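You operate a simulated robot arm through the tools that you are given. There is no shell and no other tool.

You are at the controls of a simulated robot arm. One attempt, no reset.

## Task
Crimp the blue hose stub with the die size printed on it.
Fine: load the press, set the die knob, shut the guard, switch on, hold the button till done; leave all as it stands.

The check looks at the end state, three seconds after you hand in, the way a careful person would. Anything else that was tipped, shoved, dropped, spilled or broken makes it a failure.

## Robot
A 6-joint arm with a two-finger parallel gripper, fixed in place. Base frame: the origin is on the floor under the middle of its stand, x ahead of it, y to its left, z up. Readings come in mm, rad, newtons and seconds.
With the tool pointing down near the work surface it reaches from about 340 to 760 mm from the base axis. Its first joint turns from -1.152 to 1.152 rad. Payload 2.45 kg.
Tool frame: the origin (TCP) lies between the finger pads and is the grasp point; the fingertips stand 24 mm ahead of it; z points along the fingers, y is the line along which they close. Largest opening 68 mm; finger width 17, thickness 10; the body of the gripper, 40 by 70 mm, starts 41 mm behind the TCP.
Orientation is told as [roll, pitch, yaw] about the base's x, y, z axes, in that order, counted from this pose: with the fingers straight down and closing along the base's y, the tool's x points along the base's -x, its y along +y and its z along -z.

## Interface
- The arm moves only by the tool jog_arm. Its argument "targets" is a list of rows, each an object (a shift or turn left out is 0, a gripper value left out holds the last) with "translation": the shift along the tool's x, y, z in mm, a list of three; "rotation": the turn, a rotation vector about the tool's x, y, z in rad, a list of three; "hand": the finger opening in mm, from 0 to 68. In form: [{"translation": [dx, dy, dz], "rotation": [wx, wy, wz], "hand": hand}, ...]. A call has 1 to 20 rows; each row shifts and turns the commanded pose from where the row before left it, along the tool's axes as they then stand. A row lasts 0.2 s, in which the tool goes at most 50 mm and 0.15 rad; a call with a longer step from one row to the next is refused whole, and so is a gripper value outside its range. A pose out of reach is approached as far as the arm can. The call stops where the force on the tool passes 90 N (or 10 N more than at its start, if that is more) or the arm is blocked; 0.2 s more then pass. The fingers move at their own pace (about 108 mm/s each) and stop on an object; they squeeze with about 39 N. The grip force told is the motor's: it shows also when the fingers shut on nothing. Time passes only in rows, and 0.2 s behind the last, so rows that do not move let the fingers close. The reply holds the time, the measured pose of the TCP, the force on the tool along the base axes, the opening and the grip force, in the units named above and with some noise, with the torque about the TCP (base axes, N m) and any sound that the robot's microphone picked up, and new pictures: "pictures" is both (left out), scene, wrist or none.
- Cameras (640 x 400 px; columns grow to the right, rows downward): "scene" is fixed at [159.2, 422, 1443.9]; the picture's right is [-0.77, -0.64, 0.00], its down [-0.48, 0.58, -0.66] and it looks along [0.42, -0.50, -0.75] (base axes); focal length 321 px, centre (320, 200). "wrist" rides on the gripper at [84, 11, -75] in the tool frame; the picture's right is [-0.13, 0.99, 0.00], its down [-0.60, -0.08, -0.79] and it looks along [-0.79, -0.10, 0.61] (tool axes); focal length 251 px, centre (320, 200). There is no depth. A picture from a camera that has moved, and an enlarged one, comes with that camera's place and axes in the base frame and with its lens.
- enlarge(camera, box): a new picture of the part [left, top, right, bottom] of that camera's present view, enlarged. It takes no simulated time.
- finish_job(): hands the job in; it is judged then, once.

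Places have to be worked out from the pictures, the camera data and where the tool is seen. Open the gripper and draw the arm clear of the work before you hand the job in, unless the task says otherwise.

The tools are called after "Request:" by a JSON object that holds its "fn" and its "kwargs". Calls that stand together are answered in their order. jog_arm: Moves the arm, as the interface text tells. Its arguments: {"type":"object","properties":{"targets":{"type":"array","items":{"type":"object","properties":{"translation":{"type":"array","items":{"type":"number"}},"rotation":{"type":"array","items":{"type":"number"}},"hand":{"type":"number"}}}},"pictures":{"type":"string","enum":["both","scene","wrist","none"]}},"required":["targets"]} The other tools are called the same way: enlarge (camera, box) takes an enlarged picture of a part of a camera's view; finish_job () hands the job in.

At the start:

```text
t: 0.0
tcp_pos: [385.7, 201.1, 1170.6]
orientation: [0.0, 0.0, -0.002]
ft_force: [-0.2, 0.3, 1.0]
wrist_torque: [0.0, 0.01, -0.02]
opening: 67.8
grasp_force: 0.0
```

scene: 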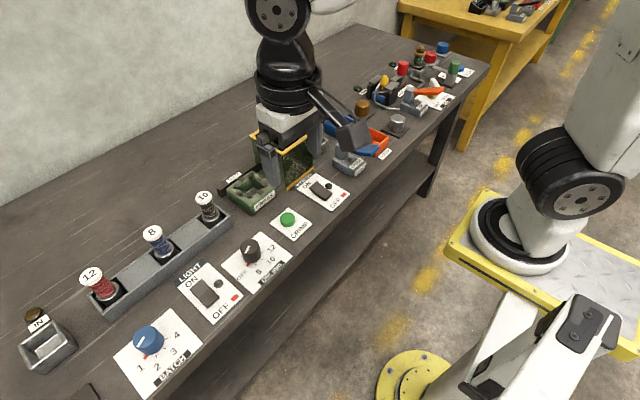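
wrist: 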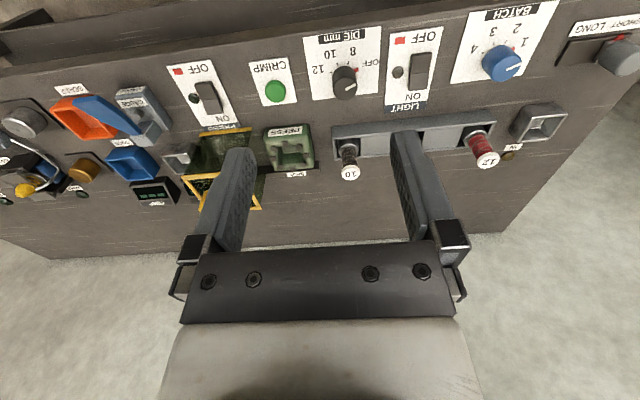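

The scene shows a bench with three hose stubs (12 red, 8 blue, 10 black), a press, die knob, crimp button and switches. I'll enlarge key regions to read the labels.

Request:
{"fn": "enlarge", "kwargs": {"camera": "scene", "box": [70, 170, 250, 310]}}

Request:
{"fn": "enlarge", "kwargs": {"camera": "scene", "box": [210, 90, 370, 220]}}

Request:
{"fn": "enlarge", "kwargs": {"camera": "scene", "box": [160, 190, 330, 330]}}

Request:
{"fn": "enlarge", "kwargs": {"camera": "wrist", "box": [130, 40, 390, 220]}}

```text
2.86 times, centred on (160, 240) of scene
camera zoom: at [159.2, 422.0, 1443.9], right [-0.77, -0.64, 0.0], down [-0.48, 0.58, -0.66], along [0.42, -0.5, -0.75], focal length 917 px, centre (777, 86)
```

zoom: 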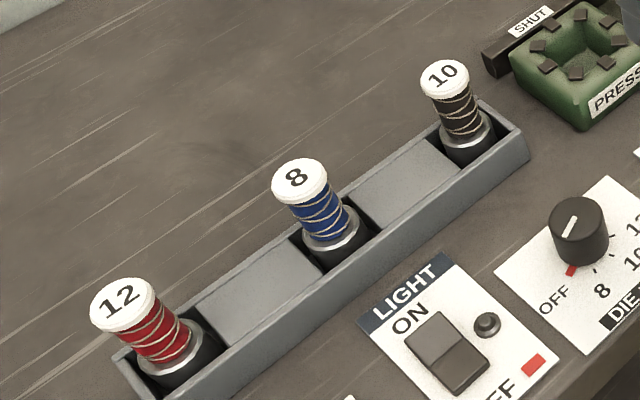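

```text
3.08 times, centred on (290, 155) of scene
camera zoom: at [159.2, 422.0, 1443.9], right [-0.77, -0.64, 0.0], down [-0.48, 0.58, -0.66], along [0.42, -0.5, -0.75], focal length 988 px, centre (412, 338)
```

zoom: 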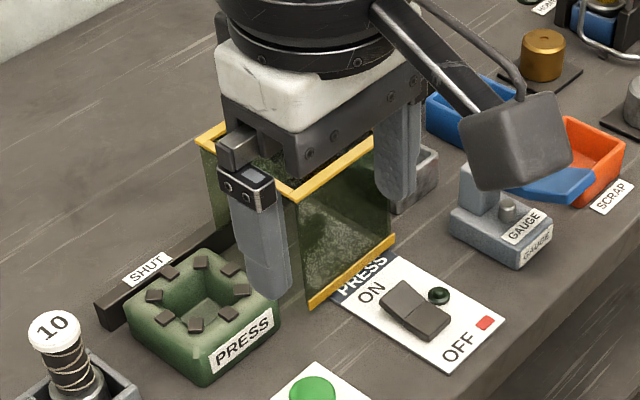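

```text
2.86 times, centred on (245, 260) of scene
camera zoom: at [159.2, 422.0, 1443.9], right [-0.77, -0.64, 0.0], down [-0.48, 0.58, -0.66], along [0.42, -0.5, -0.75], focal length 917 px, centre (534, 29)
```

zoom: 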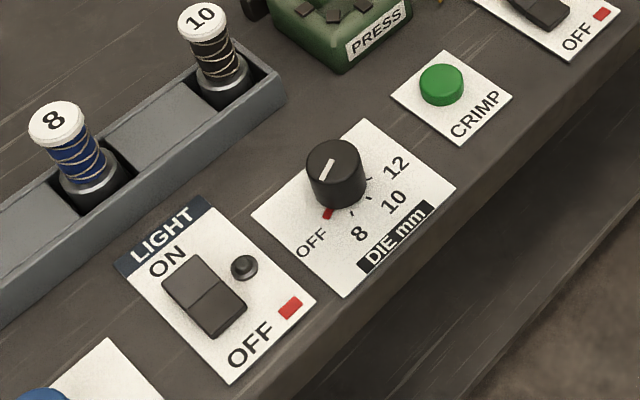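

```text
2.22 times, centred on (260, 130) of wrist
camera zoom: at [302.6, 212.3, 1248.0], right [0.13, 0.99, 0.0], down [0.6, -0.08, 0.79], along [0.79, -0.1, -0.61], focal length 559 px, centre (453, 356)
```

zoom: 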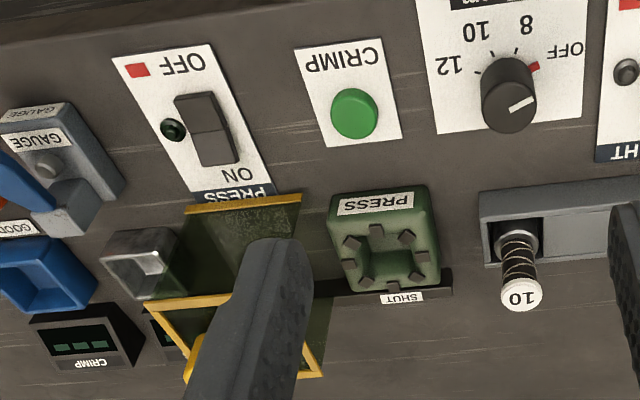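

The blue stub is marked "8" on its cap; I estimate it at about (659, 349), cap top z≈910, with the bench surface at z≈800, the press near (660, 99) and the button near (527, 101). I'll move the arm over toward the guard at a height to see it clearly.

Request:
{"fn": "jog_arm", "kwargs": {"targets": [{"translation": [0, -45, 0]}, {"translation": [0, -45, 0]}, {"translation": [0, -45, 0]}, {"translation": [0, -45, 0]}, {"translation": [0, -45, 0]}, {"translation": [0, -45, 0]}]}}

```text
t: 1.4
tcp_pos: [385.6, -69.5, 1171.1]
orientation: [0.001, 0.0, 0.002]
ft_force: [0.8, -0.1, -0.5]
wrist_torque: [0.0, 0.0, 0.04]
opening: 67.8
grasp_force: 0.0
camera wrist: at [301.8, -58.3, 1247.8], right [0.13, 0.99, 0.0], down [0.6, -0.08, 0.79], along [0.79, -0.1, -0.61], focal length 251 px, centre (320, 200)
```

scene: 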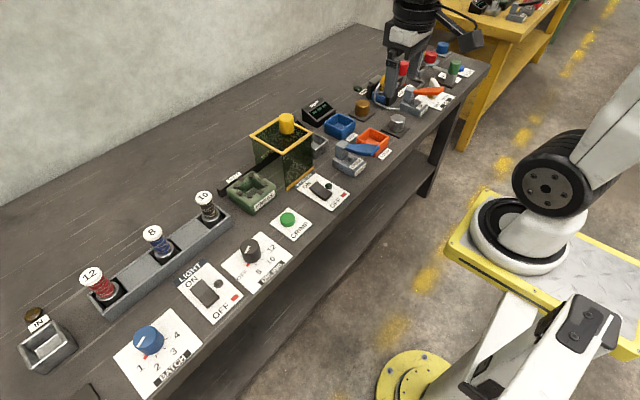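
wrist: 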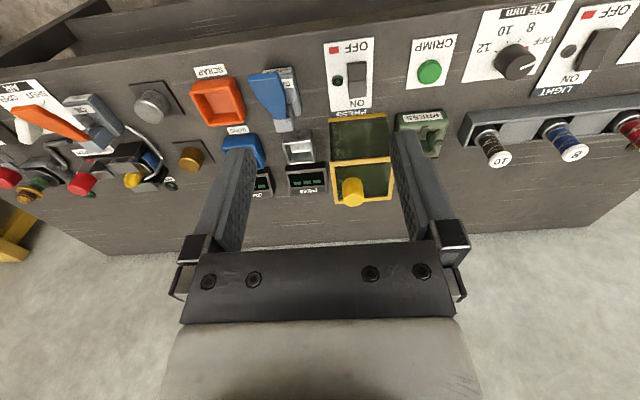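

Now the guard is visible: a tinted box with a yellow frame and a yellow knob on top, standing next to the press on a rail marked SHUT. I'll enlarge to see details.

Request:
{"fn": "enlarge", "kwargs": {"camera": "scene", "box": [215, 95, 375, 215]}}

Request:
{"fn": "enlarge", "kwargs": {"camera": "wrist", "box": [240, 30, 480, 220]}}

Request:
{"fn": "enlarge", "kwargs": {"camera": "wrist", "box": [440, 80, 640, 180]}}

Request:
{"fn": "enlarge", "kwargs": {"camera": "scene", "box": [130, 210, 200, 270]}}

```text
3.33 times, centred on (295, 155) of scene
camera zoom: at [159.1, 422.0, 1443.9], right [-0.77, -0.64, 0.0], down [-0.48, 0.58, -0.66], along [0.42, -0.5, -0.75], focal length 1070 px, centre (403, 350)
```

zoom: 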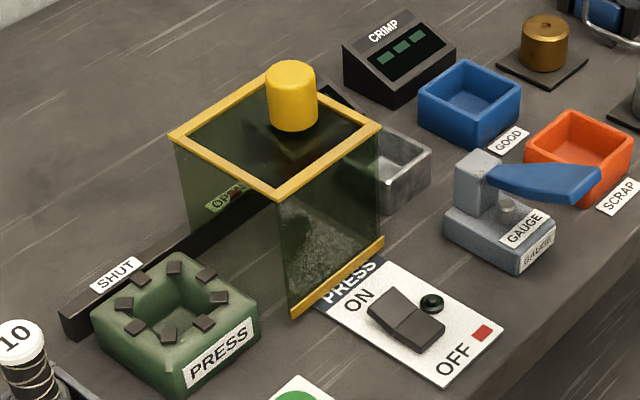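

```text
2.11 times, centred on (360, 125) of wrist
camera zoom: at [301.8, -58.3, 1247.8], right [0.13, 0.99, 0.0], down [0.6, -0.08, 0.79], along [0.79, -0.1, -0.61], focal length 529 px, centre (236, 358)
```

zoom: 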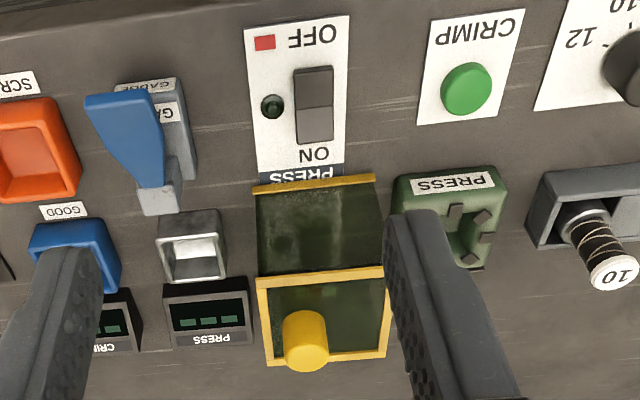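

```text
3.20 times, centred on (540, 130) of wrist
camera zoom: at [301.8, -58.3, 1247.8], right [0.13, 0.99, 0.0], down [0.6, -0.08, 0.79], along [0.79, -0.1, -0.61], focal length 805 px, centre (-384, 424)
```

zoom: 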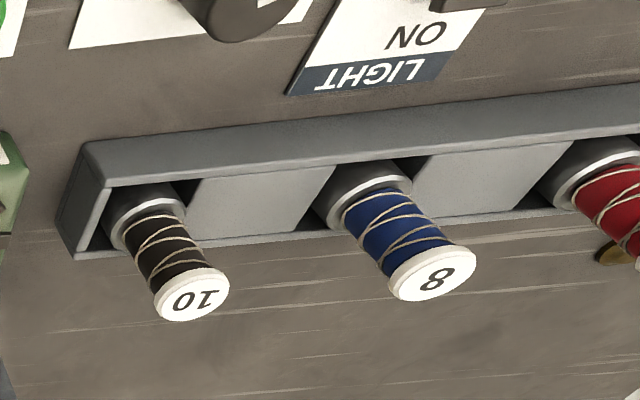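

```text
6.67 times, centred on (165, 240) of scene
camera zoom: at [159.1, 422.0, 1443.9], right [-0.77, -0.64, 0.0], down [-0.48, 0.58, -0.66], along [0.42, -0.5, -0.75], focal length 2140 px, centre (1353, -67)
```

zoom: 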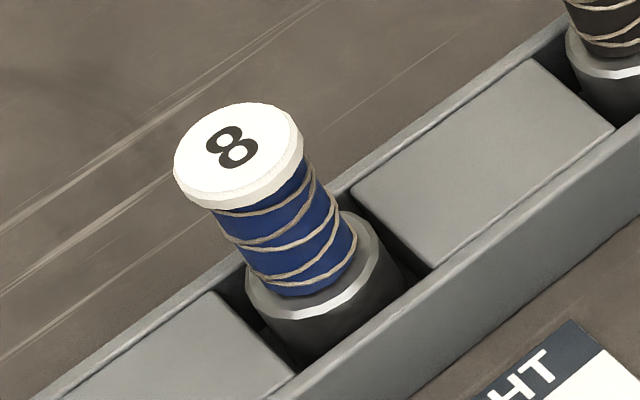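

The guard is a tinted box (top z≈932, x 610–718, y −90–22) with a yellow knob on top at about (664, −45), sliding along a rail from OPEN to SHUT (about +130 mm in y). Next I bring the wrist camera near the blue stub for a better location.

Request:
{"fn": "jog_arm", "kwargs": {"targets": [{"translation": [-19, 41.5, 17]}, {"translation": [-19, 41.5, 17]}, {"translation": [-19, 41.5, 17]}, {"translation": [-19, 41.5, 17]}, {"translation": [-19, 41.5, 17]}, {"translation": [-19, 41.5, 17]}, {"translation": [-19, 41.5, 17]}, {"translation": [-19, 41.5, 17]}, {"translation": [-19, 41.5, 17]}, {"translation": [-19, 41.5, 17]}]}}

```text
t: 3.6
tcp_pos: [574.1, 346.1, 1002.0]
orientation: [-0.001, 0.002, 0.001]
ft_force: [0.0, 0.6, 0.4]
wrist_torque: [-0.02, 0.01, 0.02]
opening: 67.9
grasp_force: 0.0
camera wrist: at [491.6, 356.9, 1079.0], right [0.13, 0.99, 0.0], down [0.6, -0.08, 0.79], along [0.79, -0.1, -0.61], focal length 251 px, centre (320, 200)
```

scene: 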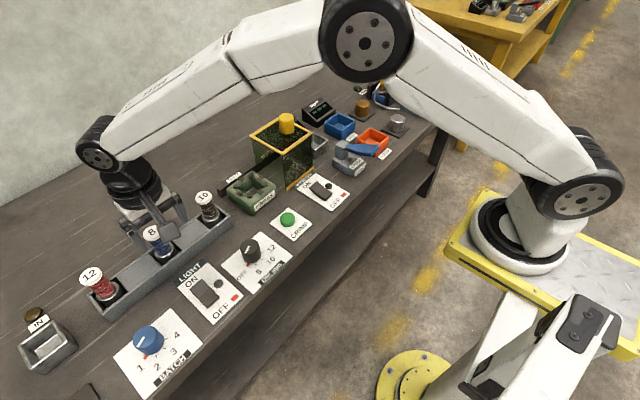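
wrist: 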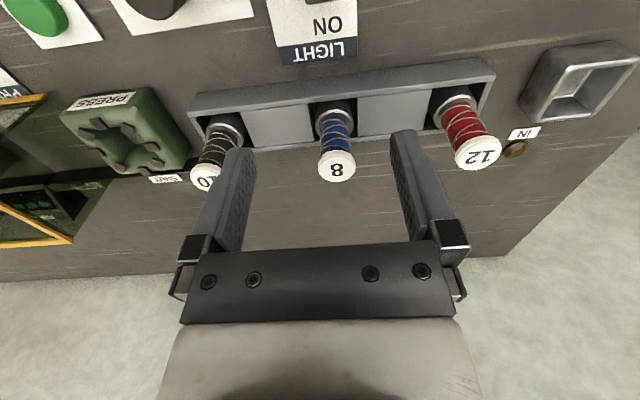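

I now enlarge the wrist view of the stub to pin its position and the press.

Request:
{"fn": "enlarge", "kwargs": {"camera": "wrist", "box": [280, 80, 400, 190]}}

Request:
{"fn": "enlarge", "kwargs": {"camera": "wrist", "box": [40, 60, 240, 200]}}

Request:
{"fn": "enlarge", "kwargs": {"camera": "scene", "box": [80, 130, 240, 270]}}

```text
3.64 times, centred on (340, 135) of wrist
camera zoom: at [491.6, 356.9, 1079.0], right [0.13, 0.99, 0.0], down [0.6, -0.08, 0.79], along [0.79, -0.1, -0.61], focal length 914 px, centre (247, 436)
```

zoom: 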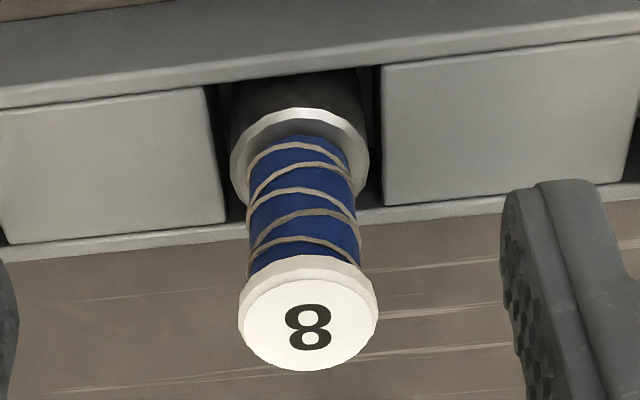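

```text
2.86 times, centred on (140, 130) of wrist
camera zoom: at [491.6, 356.9, 1079.0], right [0.13, 0.99, 0.0], down [0.6, -0.08, 0.79], along [0.79, -0.1, -0.61], focal length 718 px, centre (834, 400)
```

zoom: 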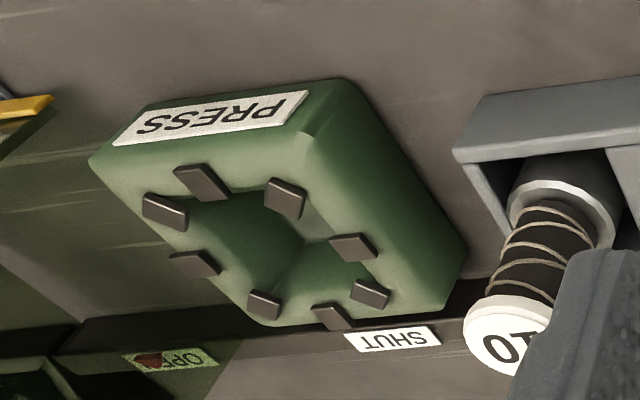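

```text
2.86 times, centred on (160, 200) of scene
camera zoom: at [159.2, 422.0, 1443.8], right [-0.77, -0.64, 0.0], down [-0.48, 0.58, -0.66], along [0.42, -0.5, -0.75], focal length 917 px, centre (777, 200)
```

zoom: 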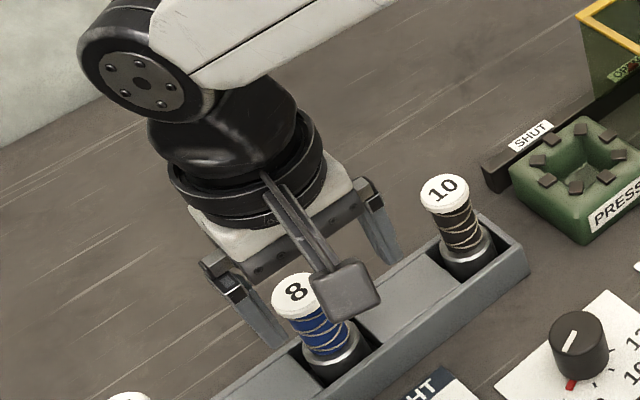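

Triangulating over the views puts the blue stub's cap at about (660, 349.5, z 912), cap Ø≈37, hose Ø≈30, ferrule top z≈845. I move above it with an open hand and check before descending.

Request:
{"fn": "jog_arm", "kwargs": {"targets": [{"translation": [-43, 1.7, 0], "hand": 68}, {"translation": [-43, 1.7, 0]}, {"translation": [0, 0, 20]}, {"translation": [0, 0, 20]}]}}

```text
t: 4.6
tcp_pos: [663.4, 350.3, 962.1]
orientation: [-0.002, -0.001, 0.001]
ft_force: [0.2, 0.7, -0.2]
wrist_torque: [-0.01, 0.02, 0.0]
opening: 67.8
grasp_force: 0.2
camera wrist: at [578.0, 360.2, 1039.2], right [0.13, 0.99, 0.0], down [0.6, -0.08, 0.79], along [0.79, -0.1, -0.61], focal length 251 px, centre (320, 200)
```

scene: 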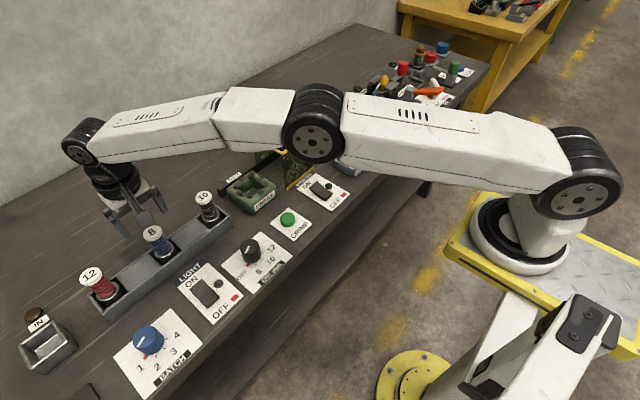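
wrist: 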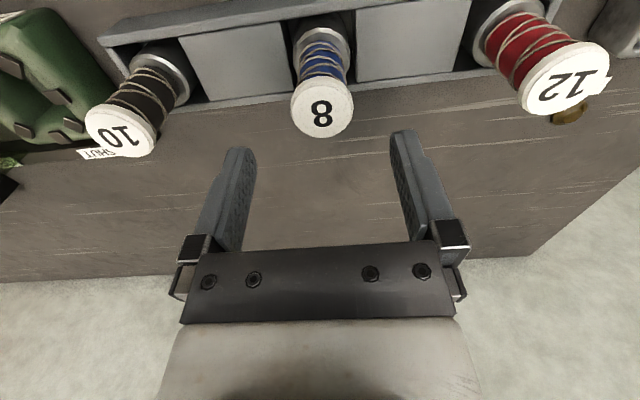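

The cap sits between the fingers (about (659, 350.5)); TCP reads (663, 350, 962). I descend to TCP z≈880, shifting ~3 mm back in x.

Request:
{"fn": "jog_arm", "kwargs": {"targets": [{"translation": [3, 0, 20]}, {"translation": [0, 0, 20]}, {"translation": [0, 0, 20]}, {"translation": [0, 0, 20]}]}}

```text
t: 5.6
tcp_pos: [659.2, 350.9, 883.6]
orientation: [0.0, -0.001, 0.002]
ft_force: [0.5, 0.5, -0.4]
wrist_torque: [-0.02, -0.04, -0.04]
opening: 68.0
grasp_force: 0.0
camera wrist: at [575.7, 360.7, 958.9], right [0.13, 0.99, 0.0], down [0.6, -0.08, 0.79], along [0.79, -0.1, -0.61], focal length 251 px, centre (320, 200)
```

scene: 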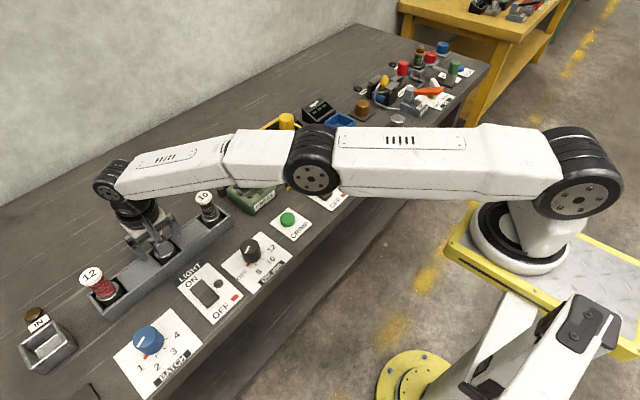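
wrist: 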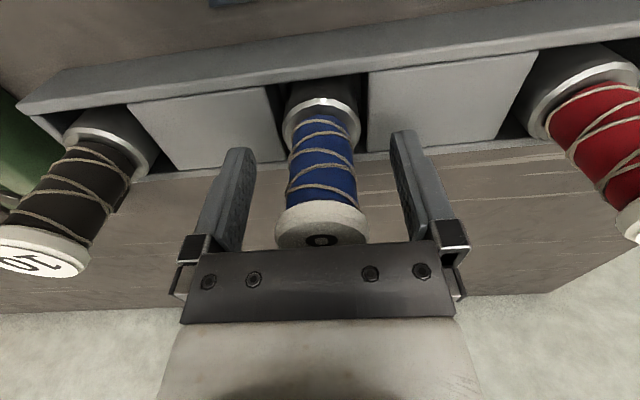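

The stub is between the open fingers; I'll zoom in to check vertical clearance before closing.

Request:
{"fn": "enlarge", "kwargs": {"camera": "wrist", "box": [180, 70, 460, 270]}}

Request:
{"fn": "enlarge", "kwargs": {"camera": "scene", "box": [80, 150, 240, 270]}}

```text
2.00 times, centred on (320, 170) of wrist
camera zoom: at [575.7, 360.7, 958.9], right [0.13, 0.99, 0.0], down [0.6, -0.08, 0.79], along [0.79, -0.1, -0.61], focal length 503 px, centre (320, 260)
```

zoom: 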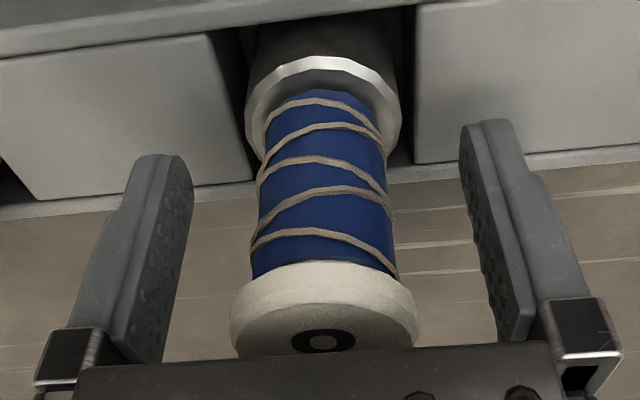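

```text
3.33 times, centred on (160, 210) of scene
camera zoom: at [159.2, 422.1, 1443.8], right [-0.77, -0.64, 0.0], down [-0.48, 0.58, -0.66], along [0.42, -0.5, -0.75], focal length 1070 px, centre (853, 167)
```

zoom: 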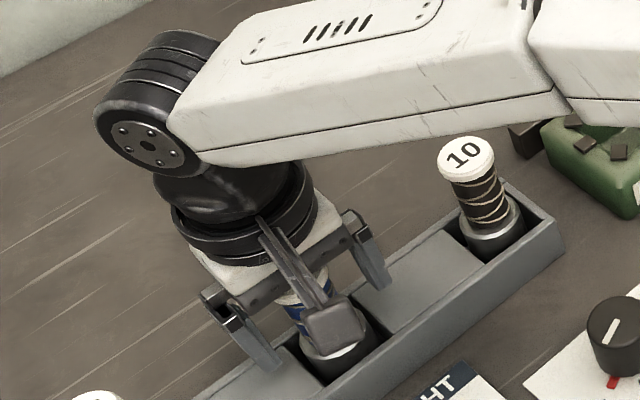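

Clearances look good (tips above the ferrule ring, palm above the cap). I close the fingers on the stub.

Request:
{"fn": "jog_arm", "kwargs": {"targets": [{"hand": 50}, {"hand": 40}, {"hand": 15}, {"hand": 15}]}}

```text
t: 6.6
tcp_pos: [659.6, 349.1, 881.0]
orientation: [0.0, -0.001, 0.001]
ft_force: [1.2, 0.5, -0.1]
wrist_torque: [-0.01, 0.01, 0.03]
opening: 34.9
grasp_force: 38.9
camera wrist: at [575.5, 360.7, 958.9], right [0.13, 0.99, 0.0], down [0.6, -0.08, 0.79], along [0.79, -0.1, -0.61], focal length 251 px, centre (320, 200)
```

scene: 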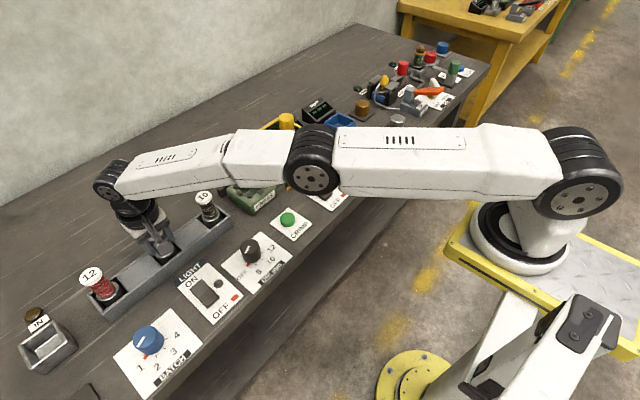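
wrist: 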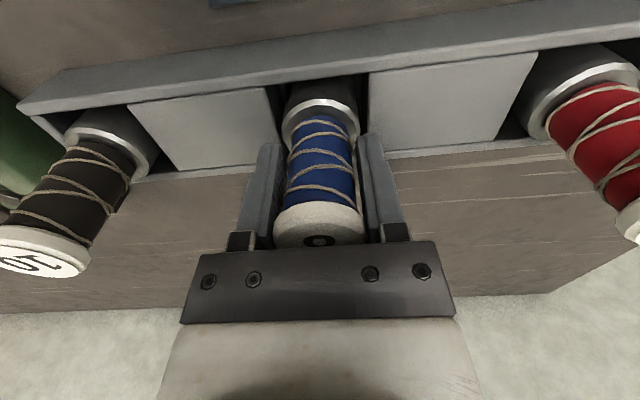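

The fingers closed at 34.9 mm with full grip force, on the cap. I lift straight up gently and check.

Request:
{"fn": "jog_arm", "kwargs": {"targets": [{"translation": [0, 0, -8]}, {"translation": [0, 0, -12]}, {"translation": [0, 0, -15]}, {"translation": [0, 0, -15]}, {"translation": [0, 0, -15]}, {"translation": [0, 0, -12]}]}}

```text
t: 8.0
tcp_pos: [659.3, 350.2, 958.0]
orientation: [0.001, 0.002, -0.001]
ft_force: [-0.6, -0.1, -2.5]
wrist_torque: [-0.01, -0.01, 0.0]
opening: 34.9
grasp_force: 39.0
camera wrist: at [575.0, 360.9, 1035.3], right [0.13, 0.99, 0.0], down [0.6, -0.08, 0.79], along [0.79, -0.1, -0.61], focal length 251 px, centre (320, 200)
```

scene: 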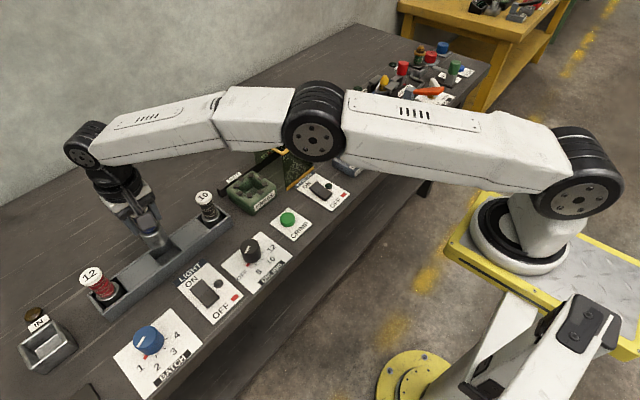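
wrist: 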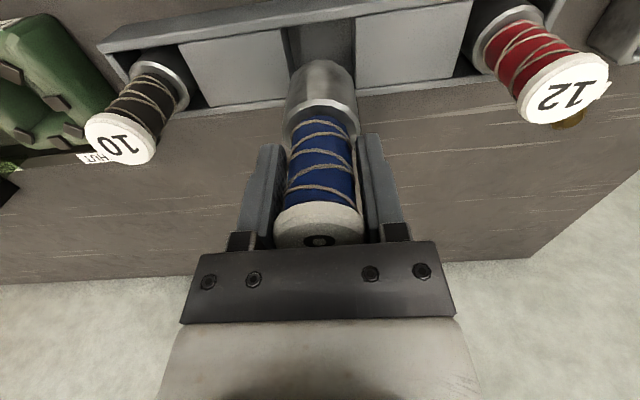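

The stub came up cleanly (about 2.5 N). I raise further to clear the 10 stub, then move to a viewpoint beside the press to locate its bore.

Request:
{"fn": "jog_arm", "kwargs": {"targets": [{"translation": [0, 0, -15]}, {"translation": [0, 0, -20]}, {"translation": [0, 0, -20]}, {"translation": [0, 0, -10]}, {"translation": [10, -15, 0]}, {"translation": [15, -25, 0]}, {"translation": [15, -30, 0]}, {"translation": [15, -30, 0]}, {"translation": [15, -30, 0]}, {"translation": [10, -20, 0]}]}}

```text
t: 10.2
tcp_pos: [579.3, 200.1, 1023.2]
orientation: [0.0, 0.0, 0.003]
ft_force: [0.8, -0.7, -2.3]
wrist_torque: [0.02, 0.04, -0.01]
opening: 34.9
grasp_force: 39.2
camera wrist: at [495.5, 210.6, 1100.1], right [0.13, 0.99, 0.0], down [0.6, -0.08, 0.79], along [0.79, -0.1, -0.61], focal length 251 px, centre (320, 200)
```

scene: 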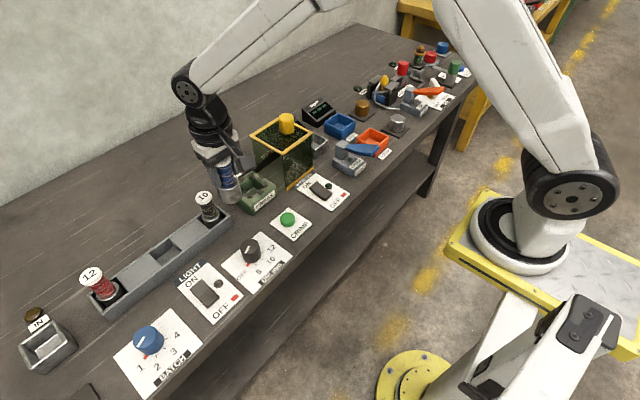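
wrist: 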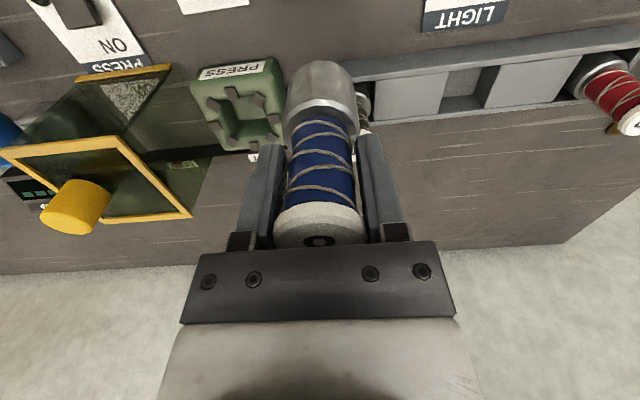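

Let me zoom in on the press bore and the guard's +y side.

Request:
{"fn": "enlarge", "kwargs": {"camera": "wrist", "box": [180, 40, 300, 160]}}

Request:
{"fn": "enlarge", "kwargs": {"camera": "wrist", "box": [0, 40, 240, 240]}}

Request:
{"fn": "enlarge", "kwargs": {"camera": "scene", "box": [170, 90, 340, 220]}}

```text
3.33 times, centred on (240, 100) of wrist
camera zoom: at [495.5, 210.6, 1100.1], right [0.13, 0.99, 0.0], down [0.6, -0.08, 0.79], along [0.79, -0.1, -0.61], focal length 838 px, centre (587, 533)
```

zoom: 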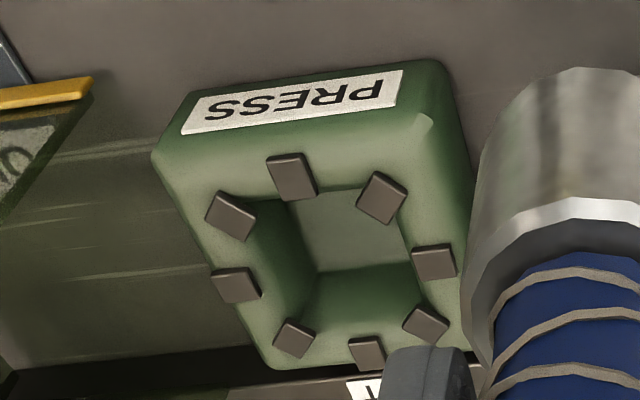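

```text
2.00 times, centred on (120, 140) of wrist
camera zoom: at [495.5, 210.6, 1100.1], right [0.13, 0.99, 0.0], down [0.6, -0.08, 0.79], along [0.79, -0.1, -0.61], focal length 503 px, centre (720, 320)
```

zoom: 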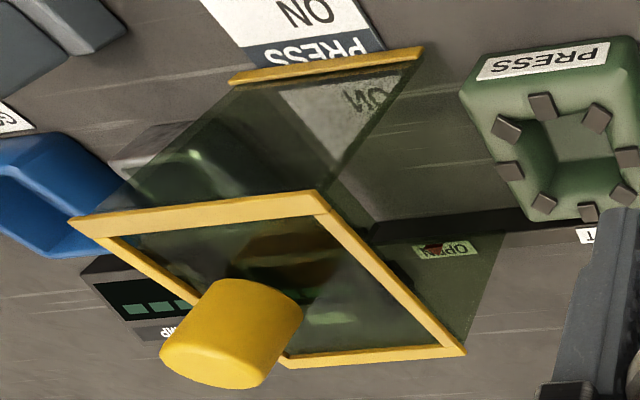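

```text
3.08 times, centred on (255, 155) of scene
camera zoom: at [159.2, 422.1, 1443.8], right [-0.77, -0.64, 0.0], down [-0.48, 0.58, -0.66], along [0.42, -0.5, -0.76], focal length 988 px, centre (520, 338)
```

zoom: 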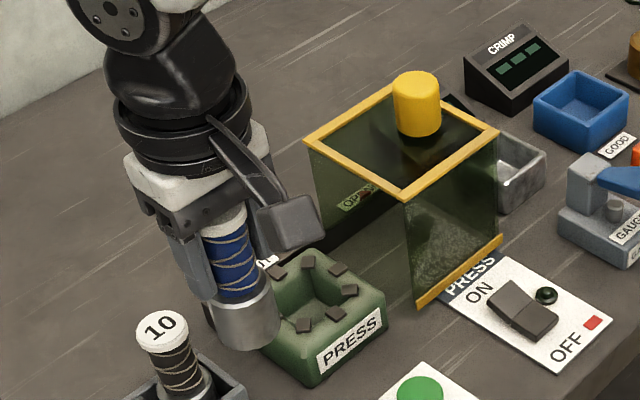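

The +y side of the guard looks open and the press bore is square with eight jaws on the rim. To triangulate the bore precisely I take a second view from the other side (y≈30), staying in front of and above the guard.

Request:
{"fn": "jog_arm", "kwargs": {"targets": [{"translation": [0, -20, 0]}, {"translation": [0, -30, 0]}, {"translation": [0, -35, 0]}, {"translation": [0, -35, 0]}, {"translation": [0, -30, 0]}, {"translation": [0, -20, 0]}]}}

Request:
{"fn": "enlarge", "kwargs": {"camera": "wrist", "box": [330, 20, 470, 160]}}

```text
t: 11.6
tcp_pos: [580.6, 28.4, 1023.6]
orientation: [0.001, -0.001, 0.002]
ft_force: [-0.1, 0.8, -3.8]
wrist_torque: [0.0, 0.03, -0.05]
opening: 35.0
grasp_force: 38.5
camera wrist: at [495.7, 40.0, 1100.0], right [0.13, 0.99, 0.0], down [0.6, -0.08, 0.79], along [0.79, -0.1, -0.61], focal length 251 px, centre (320, 200)
```

scene: 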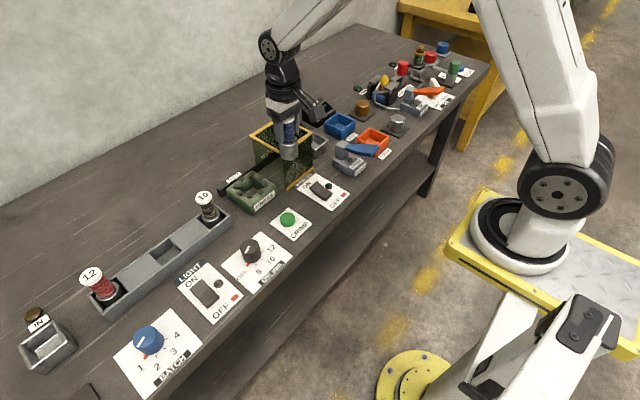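
wrist: 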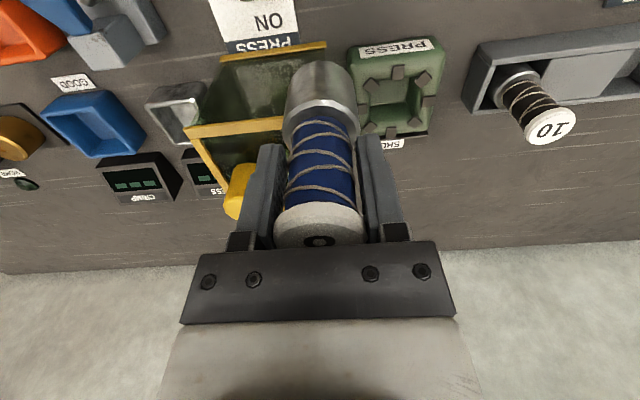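

```text
2.86 times, centred on (400, 90) of wrist
camera zoom: at [495.7, 40.0, 1100.0], right [0.13, 0.99, 0.0], down [0.6, -0.08, 0.79], along [0.79, -0.1, -0.61], focal length 718 px, centre (91, 514)
```

zoom: 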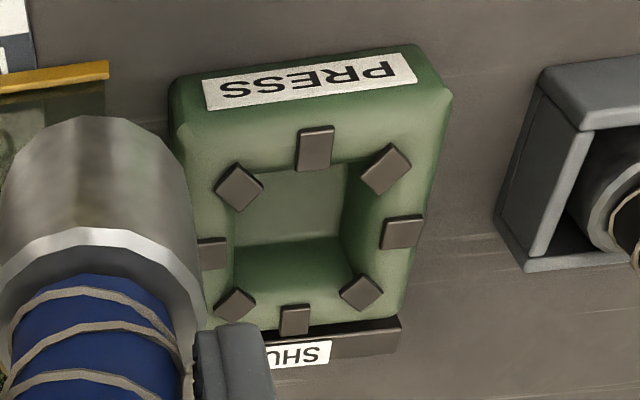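

Two-view triangulation gives the bore centre at about (658.2, 100.3) with the jaw tops at z≈851; bore width ≈58 mm against a ferrule of ≈41 mm. The stub's bottom is ~72 mm below the TCP; I move above the bore and check alignment.

Request:
{"fn": "jog_arm", "kwargs": {"targets": [{"translation": [-10, 15, 0]}, {"translation": [-20, 20, 0]}, {"translation": [-25, 20, 0]}, {"translation": [-16, 10, 0]}, {"translation": [-8, 6, 0]}, {"translation": [0, 0, 15]}, {"translation": [0, 0, 20]}, {"translation": [0, 0, 15]}]}}

Request:
{"fn": "enlarge", "kwargs": {"camera": "scene", "box": [190, 100, 330, 220]}}

```text
t: 13.4
tcp_pos: [656.4, 100.6, 972.5]
orientation: [0.001, 0.0, -0.001]
ft_force: [0.5, -0.8, -3.8]
wrist_torque: [0.03, -0.03, -0.04]
opening: 34.8
grasp_force: 38.7
camera wrist: at [574.3, 111.3, 1049.3], right [0.13, 0.99, 0.0], down [0.6, -0.08, 0.79], along [0.79, -0.1, -0.61], focal length 251 px, centre (320, 200)
```

scene: 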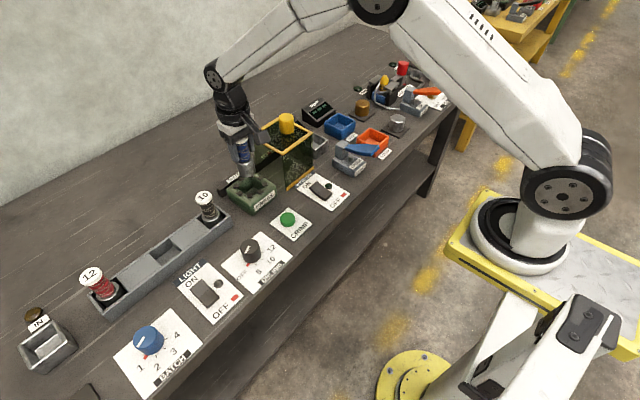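
wrist: 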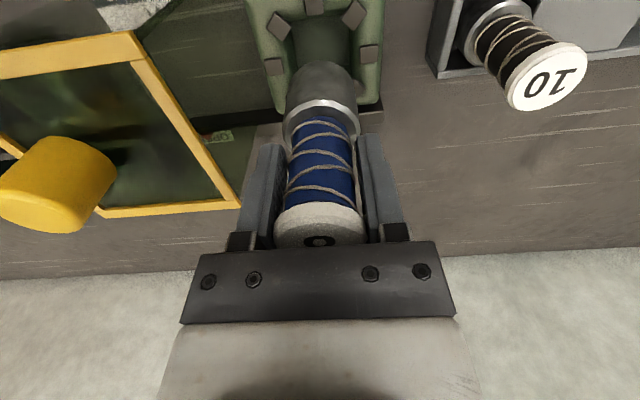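

```text
3.33 times, centred on (260, 160) of scene
camera zoom: at [159.2, 422.1, 1443.8], right [-0.77, -0.64, 0.0], down [-0.48, 0.58, -0.66], along [0.42, -0.5, -0.76], focal length 1070 px, centre (520, 333)
```

zoom: 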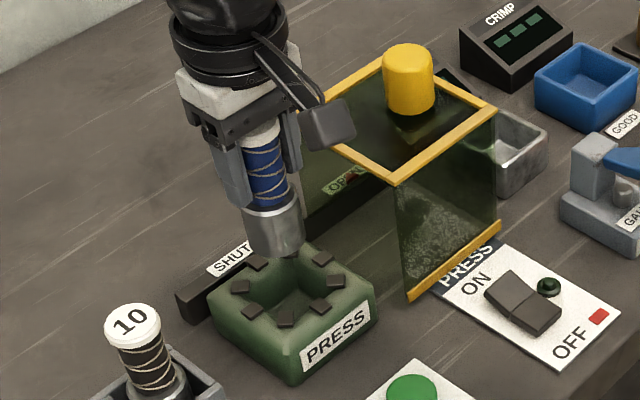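

The stub is hanging straight over the press. I go down to just above the jaws (stub bottom ≈ z 858) and check again.

Request:
{"fn": "jog_arm", "kwargs": {"targets": [{"translation": [0, 0, 12]}, {"translation": [0, 0, 15]}, {"translation": [0, 0, 12]}]}}

Request:
{"fn": "enlarge", "kwargs": {"camera": "scene", "box": [200, 110, 320, 220]}}

Request:
{"fn": "enlarge", "kwargs": {"camera": "wrist", "box": [220, 0, 440, 140]}}

```text
t: 14.2
tcp_pos: [659.0, 100.3, 933.3]
orientation: [0.0, 0.0, 0.001]
ft_force: [-0.3, -0.6, -2.3]
wrist_torque: [0.03, 0.02, 0.01]
opening: 35.1
grasp_force: 38.9
camera wrist: at [574.3, 111.9, 1010.3], right [0.13, 0.99, 0.0], down [0.6, -0.08, 0.79], along [0.79, -0.1, -0.61], focal length 251 px, centre (320, 200)
```

scene: 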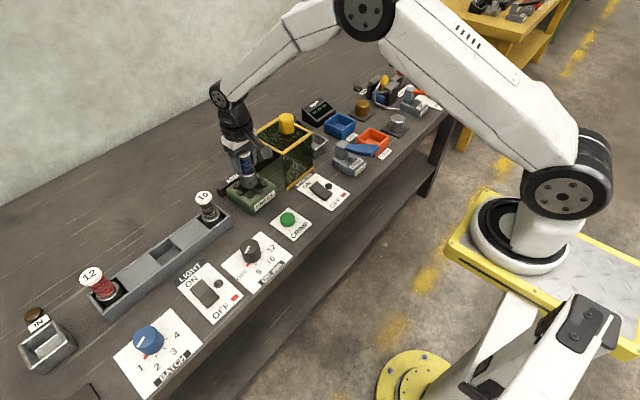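
wrist: 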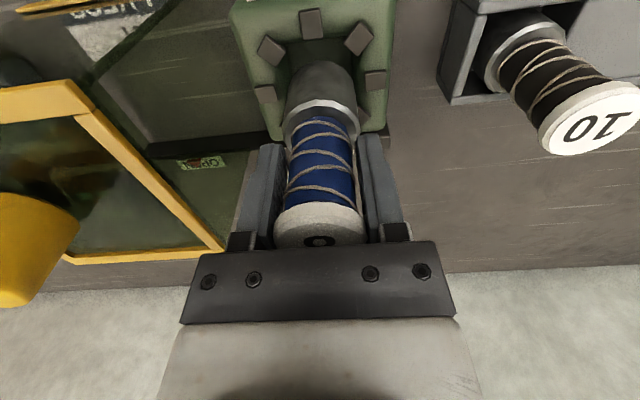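

```text
3.64 times, centred on (260, 165) of scene
camera zoom: at [159.2, 422.1, 1443.8], right [-0.77, -0.64, 0.0], down [-0.48, 0.58, -0.66], along [0.42, -0.5, -0.76], focal length 1168 px, centre (538, 327)
```

zoom: 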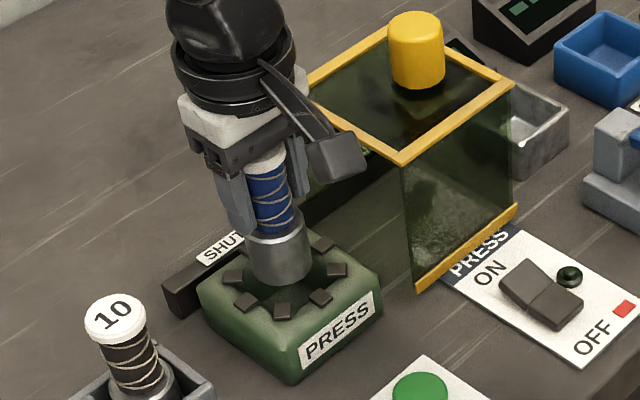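

```text
2.86 times, centred on (330, 70) of wrist
camera zoom: at [574.3, 111.9, 1010.3], right [0.13, 0.99, 0.0], down [0.6, -0.08, 0.79], along [0.79, -0.1, -0.61], focal length 718 px, centre (291, 571)
```

zoom: 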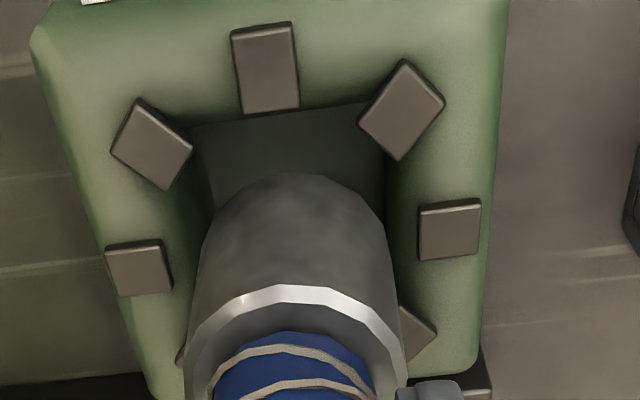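

Alignment looks good in both views. I lower the stub about 32 mm into the bore and check the force.

Request:
{"fn": "jog_arm", "kwargs": {"targets": [{"translation": [0, 0, 8]}, {"translation": [0, 0, 8]}, {"translation": [0, 0, 8]}, {"translation": [0, 0, 8]}], "pictures": "wrist"}}

```text
t: 15.2
tcp_pos: [657.9, 99.0, 901.9]
orientation: [-0.002, 0.0, 0.0]
ft_force: [-0.1, -0.5, -3.9]
wrist_torque: [0.01, 0.01, 0.0]
opening: 35.0
grasp_force: 39.1
camera wrist: at [574.4, 112.0, 978.6], right [0.13, 0.99, 0.0], down [0.6, -0.08, 0.79], along [0.79, -0.1, -0.61], focal length 251 px, centre (320, 200)
```

wrist: 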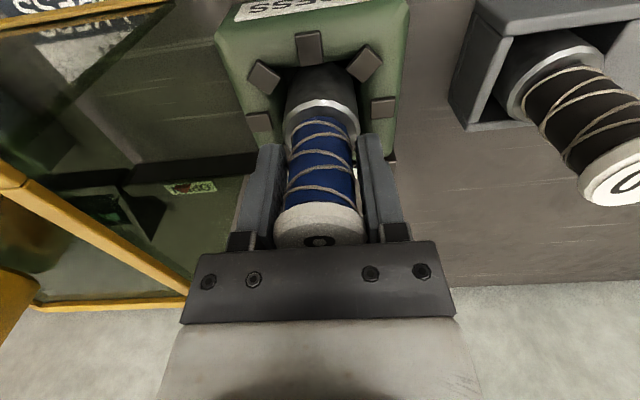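

No contact yet (force unchanged). I keep lowering in small steps.

Request:
{"fn": "jog_arm", "kwargs": {"targets": [{"translation": [0, 0, 4]}, {"translation": [0, 0, 4]}], "pictures": "none"}}

```text
t: 15.8
tcp_pos: [658.2, 100.0, 893.6]
orientation: [0.0, -0.001, 0.0]
ft_force: [-0.5, -0.3, -3.6]
wrist_torque: [-0.03, 0.0, -0.02]
opening: 34.7
grasp_force: 39.1
```

No contact yet; lowering further.

Request:
{"fn": "jog_arm", "kwargs": {"targets": [{"translation": [0, 0, 3]}, {"translation": [0, 0, 3]}], "pictures": "none"}}

```text
t: 16.4
tcp_pos: [659.2, 100.5, 889.0]
orientation: [0.001, 0.001, 0.001]
ft_force: [0.2, -0.2, -2.7]
wrist_torque: [-0.02, -0.01, -0.01]
opening: 34.9
grasp_force: 38.7
```

Still free; two more small steps.

Request:
{"fn": "jog_arm", "kwargs": {"targets": [{"translation": [0, 0, 2]}, {"translation": [0, 0, 2]}], "pictures": "both"}}

Request:
{"fn": "enlarge", "kwargs": {"camera": "wrist", "box": [200, 0, 440, 260]}}

```text
t: 17.0
tcp_pos: [658.4, 101.2, 883.4]
orientation: [0.001, -0.002, 0.0]
ft_force: [0.6, -0.4, -2.6]
wrist_torque: [0.0, 0.01, 0.02]
opening: 34.8
grasp_force: 38.9
camera wrist: at [574.8, 112.2, 961.2], right [0.13, 0.99, 0.0], down [0.6, -0.08, 0.79], along [0.79, -0.1, -0.61], focal length 251 px, centre (320, 200)
```

scene: 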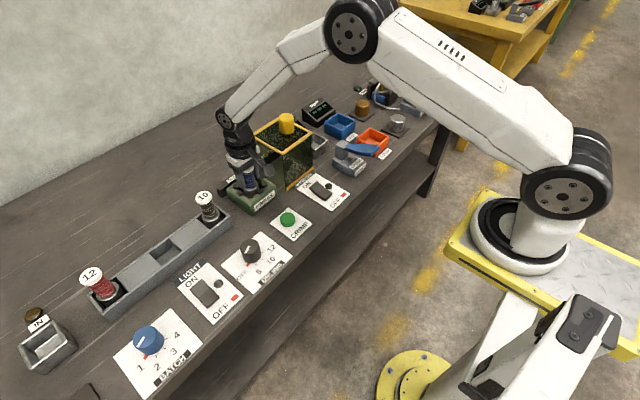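
wrist: 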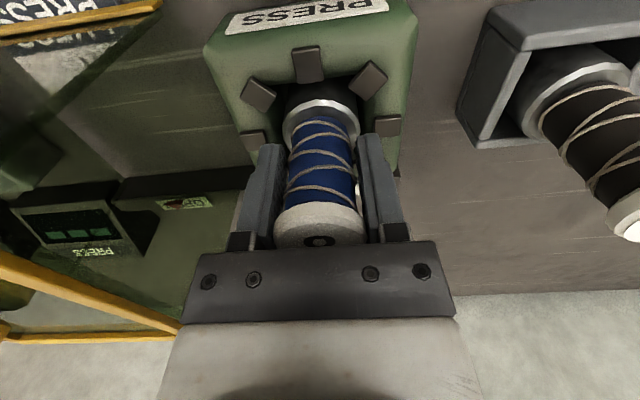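

```text
1.54 times, centred on (320, 130) of wrist
camera zoom: at [574.8, 112.2, 961.2], right [0.13, 0.99, 0.0], down [0.6, -0.08, 0.79], along [0.79, -0.1, -0.61], focal length 387 px, centre (320, 308)
```

zoom: 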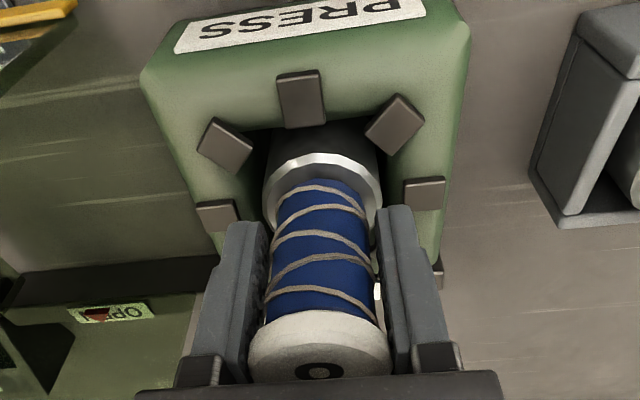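

Still no contact. Lowering further in 2 mm steps with care for the fingertips above the jaws.

Request:
{"fn": "jog_arm", "kwargs": {"targets": [{"translation": [0, 0, 1.5]}, {"translation": [0, 0, 1.5]}], "pictures": "none"}}

```text
t: 17.6
tcp_pos: [659.4, 101.5, 882.7]
orientation: [0.0, 0.001, 0.0]
ft_force: [-4.1, 0.3, 7.2]
wrist_torque: [-0.19, 0.26, -0.11]
opening: 35.1
grasp_force: 39.1
```

Contact: upward force of ~7 N appears, the stub has reached the bottom (TCP z≈881). I look before releasing.

Request:
{"fn": "enlarge", "kwargs": {"camera": "wrist", "box": [200, 0, 440, 260]}}

Request:
{"fn": "enlarge", "kwargs": {"camera": "scene", "box": [200, 110, 320, 220]}}

```text
1.54 times, centred on (320, 130) of wrist
camera zoom: at [574.8, 112.2, 958.9], right [0.13, 0.99, 0.0], down [0.6, -0.08, 0.79], along [0.79, -0.1, -0.61], focal length 387 px, centre (320, 308)
```

zoom: 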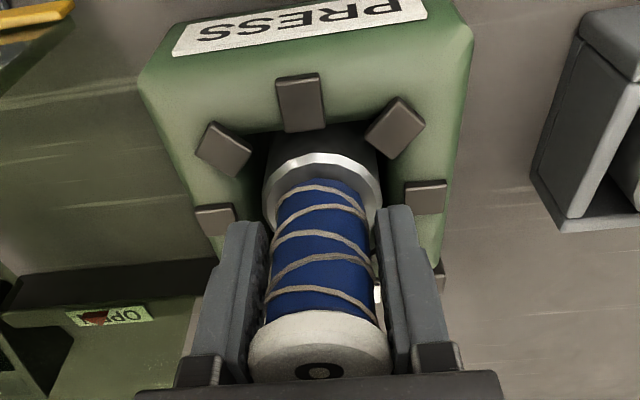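

```text
3.64 times, centred on (260, 165) of scene
camera zoom: at [158.9, 422.0, 1443.9], right [-0.77, -0.64, 0.0], down [-0.48, 0.58, -0.66], along [0.42, -0.5, -0.75], focal length 1168 px, centre (538, 327)
```

zoom: 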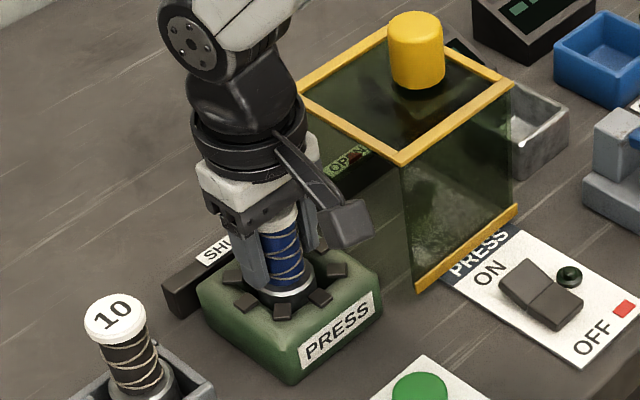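

The stub is seated in the bore, upright. I release by opening the fingers.

Request:
{"fn": "jog_arm", "kwargs": {"targets": [{"hand": 38}, {"hand": 45}, {"hand": 60}, {"hand": 66}]}}

Request:
{"fn": "enlarge", "kwargs": {"camera": "wrist", "box": [200, 0, 440, 260]}}

```text
t: 18.6
tcp_pos: [658.4, 101.3, 881.9]
orientation: [-0.001, 0.0, 0.0]
ft_force: [0.0, -0.1, -0.3]
wrist_torque: [-0.01, 0.03, -0.01]
opening: 66.0
grasp_force: 0.1
camera wrist: at [574.7, 112.0, 958.0], right [0.13, 0.99, 0.0], down [0.6, -0.08, 0.79], along [0.79, -0.1, -0.61], focal length 251 px, centre (320, 200)
```

scene: 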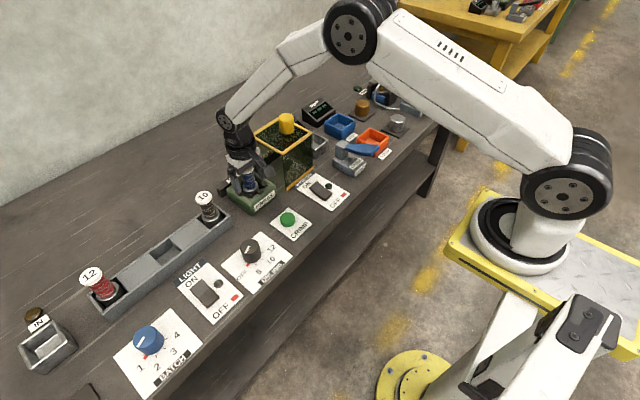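
wrist: 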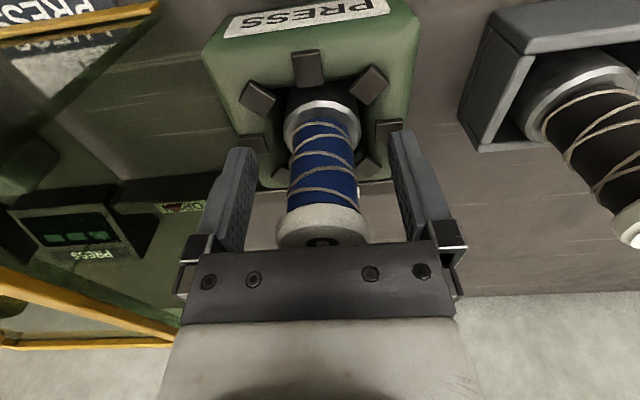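

```text
1.54 times, centred on (320, 130) of wrist
camera zoom: at [574.7, 112.0, 958.0], right [0.13, 0.99, 0.0], down [0.6, -0.08, 0.79], along [0.79, -0.1, -0.61], focal length 387 px, centre (320, 308)
```

zoom: 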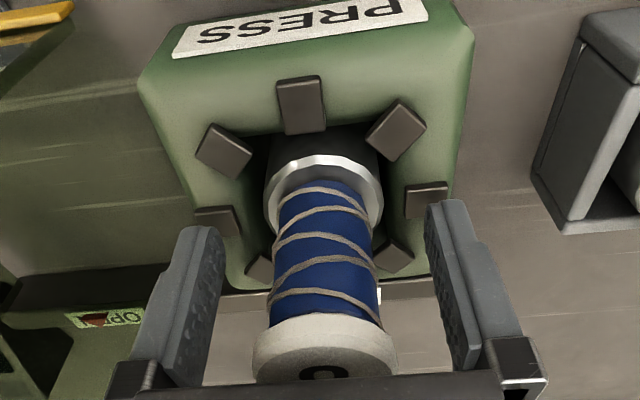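

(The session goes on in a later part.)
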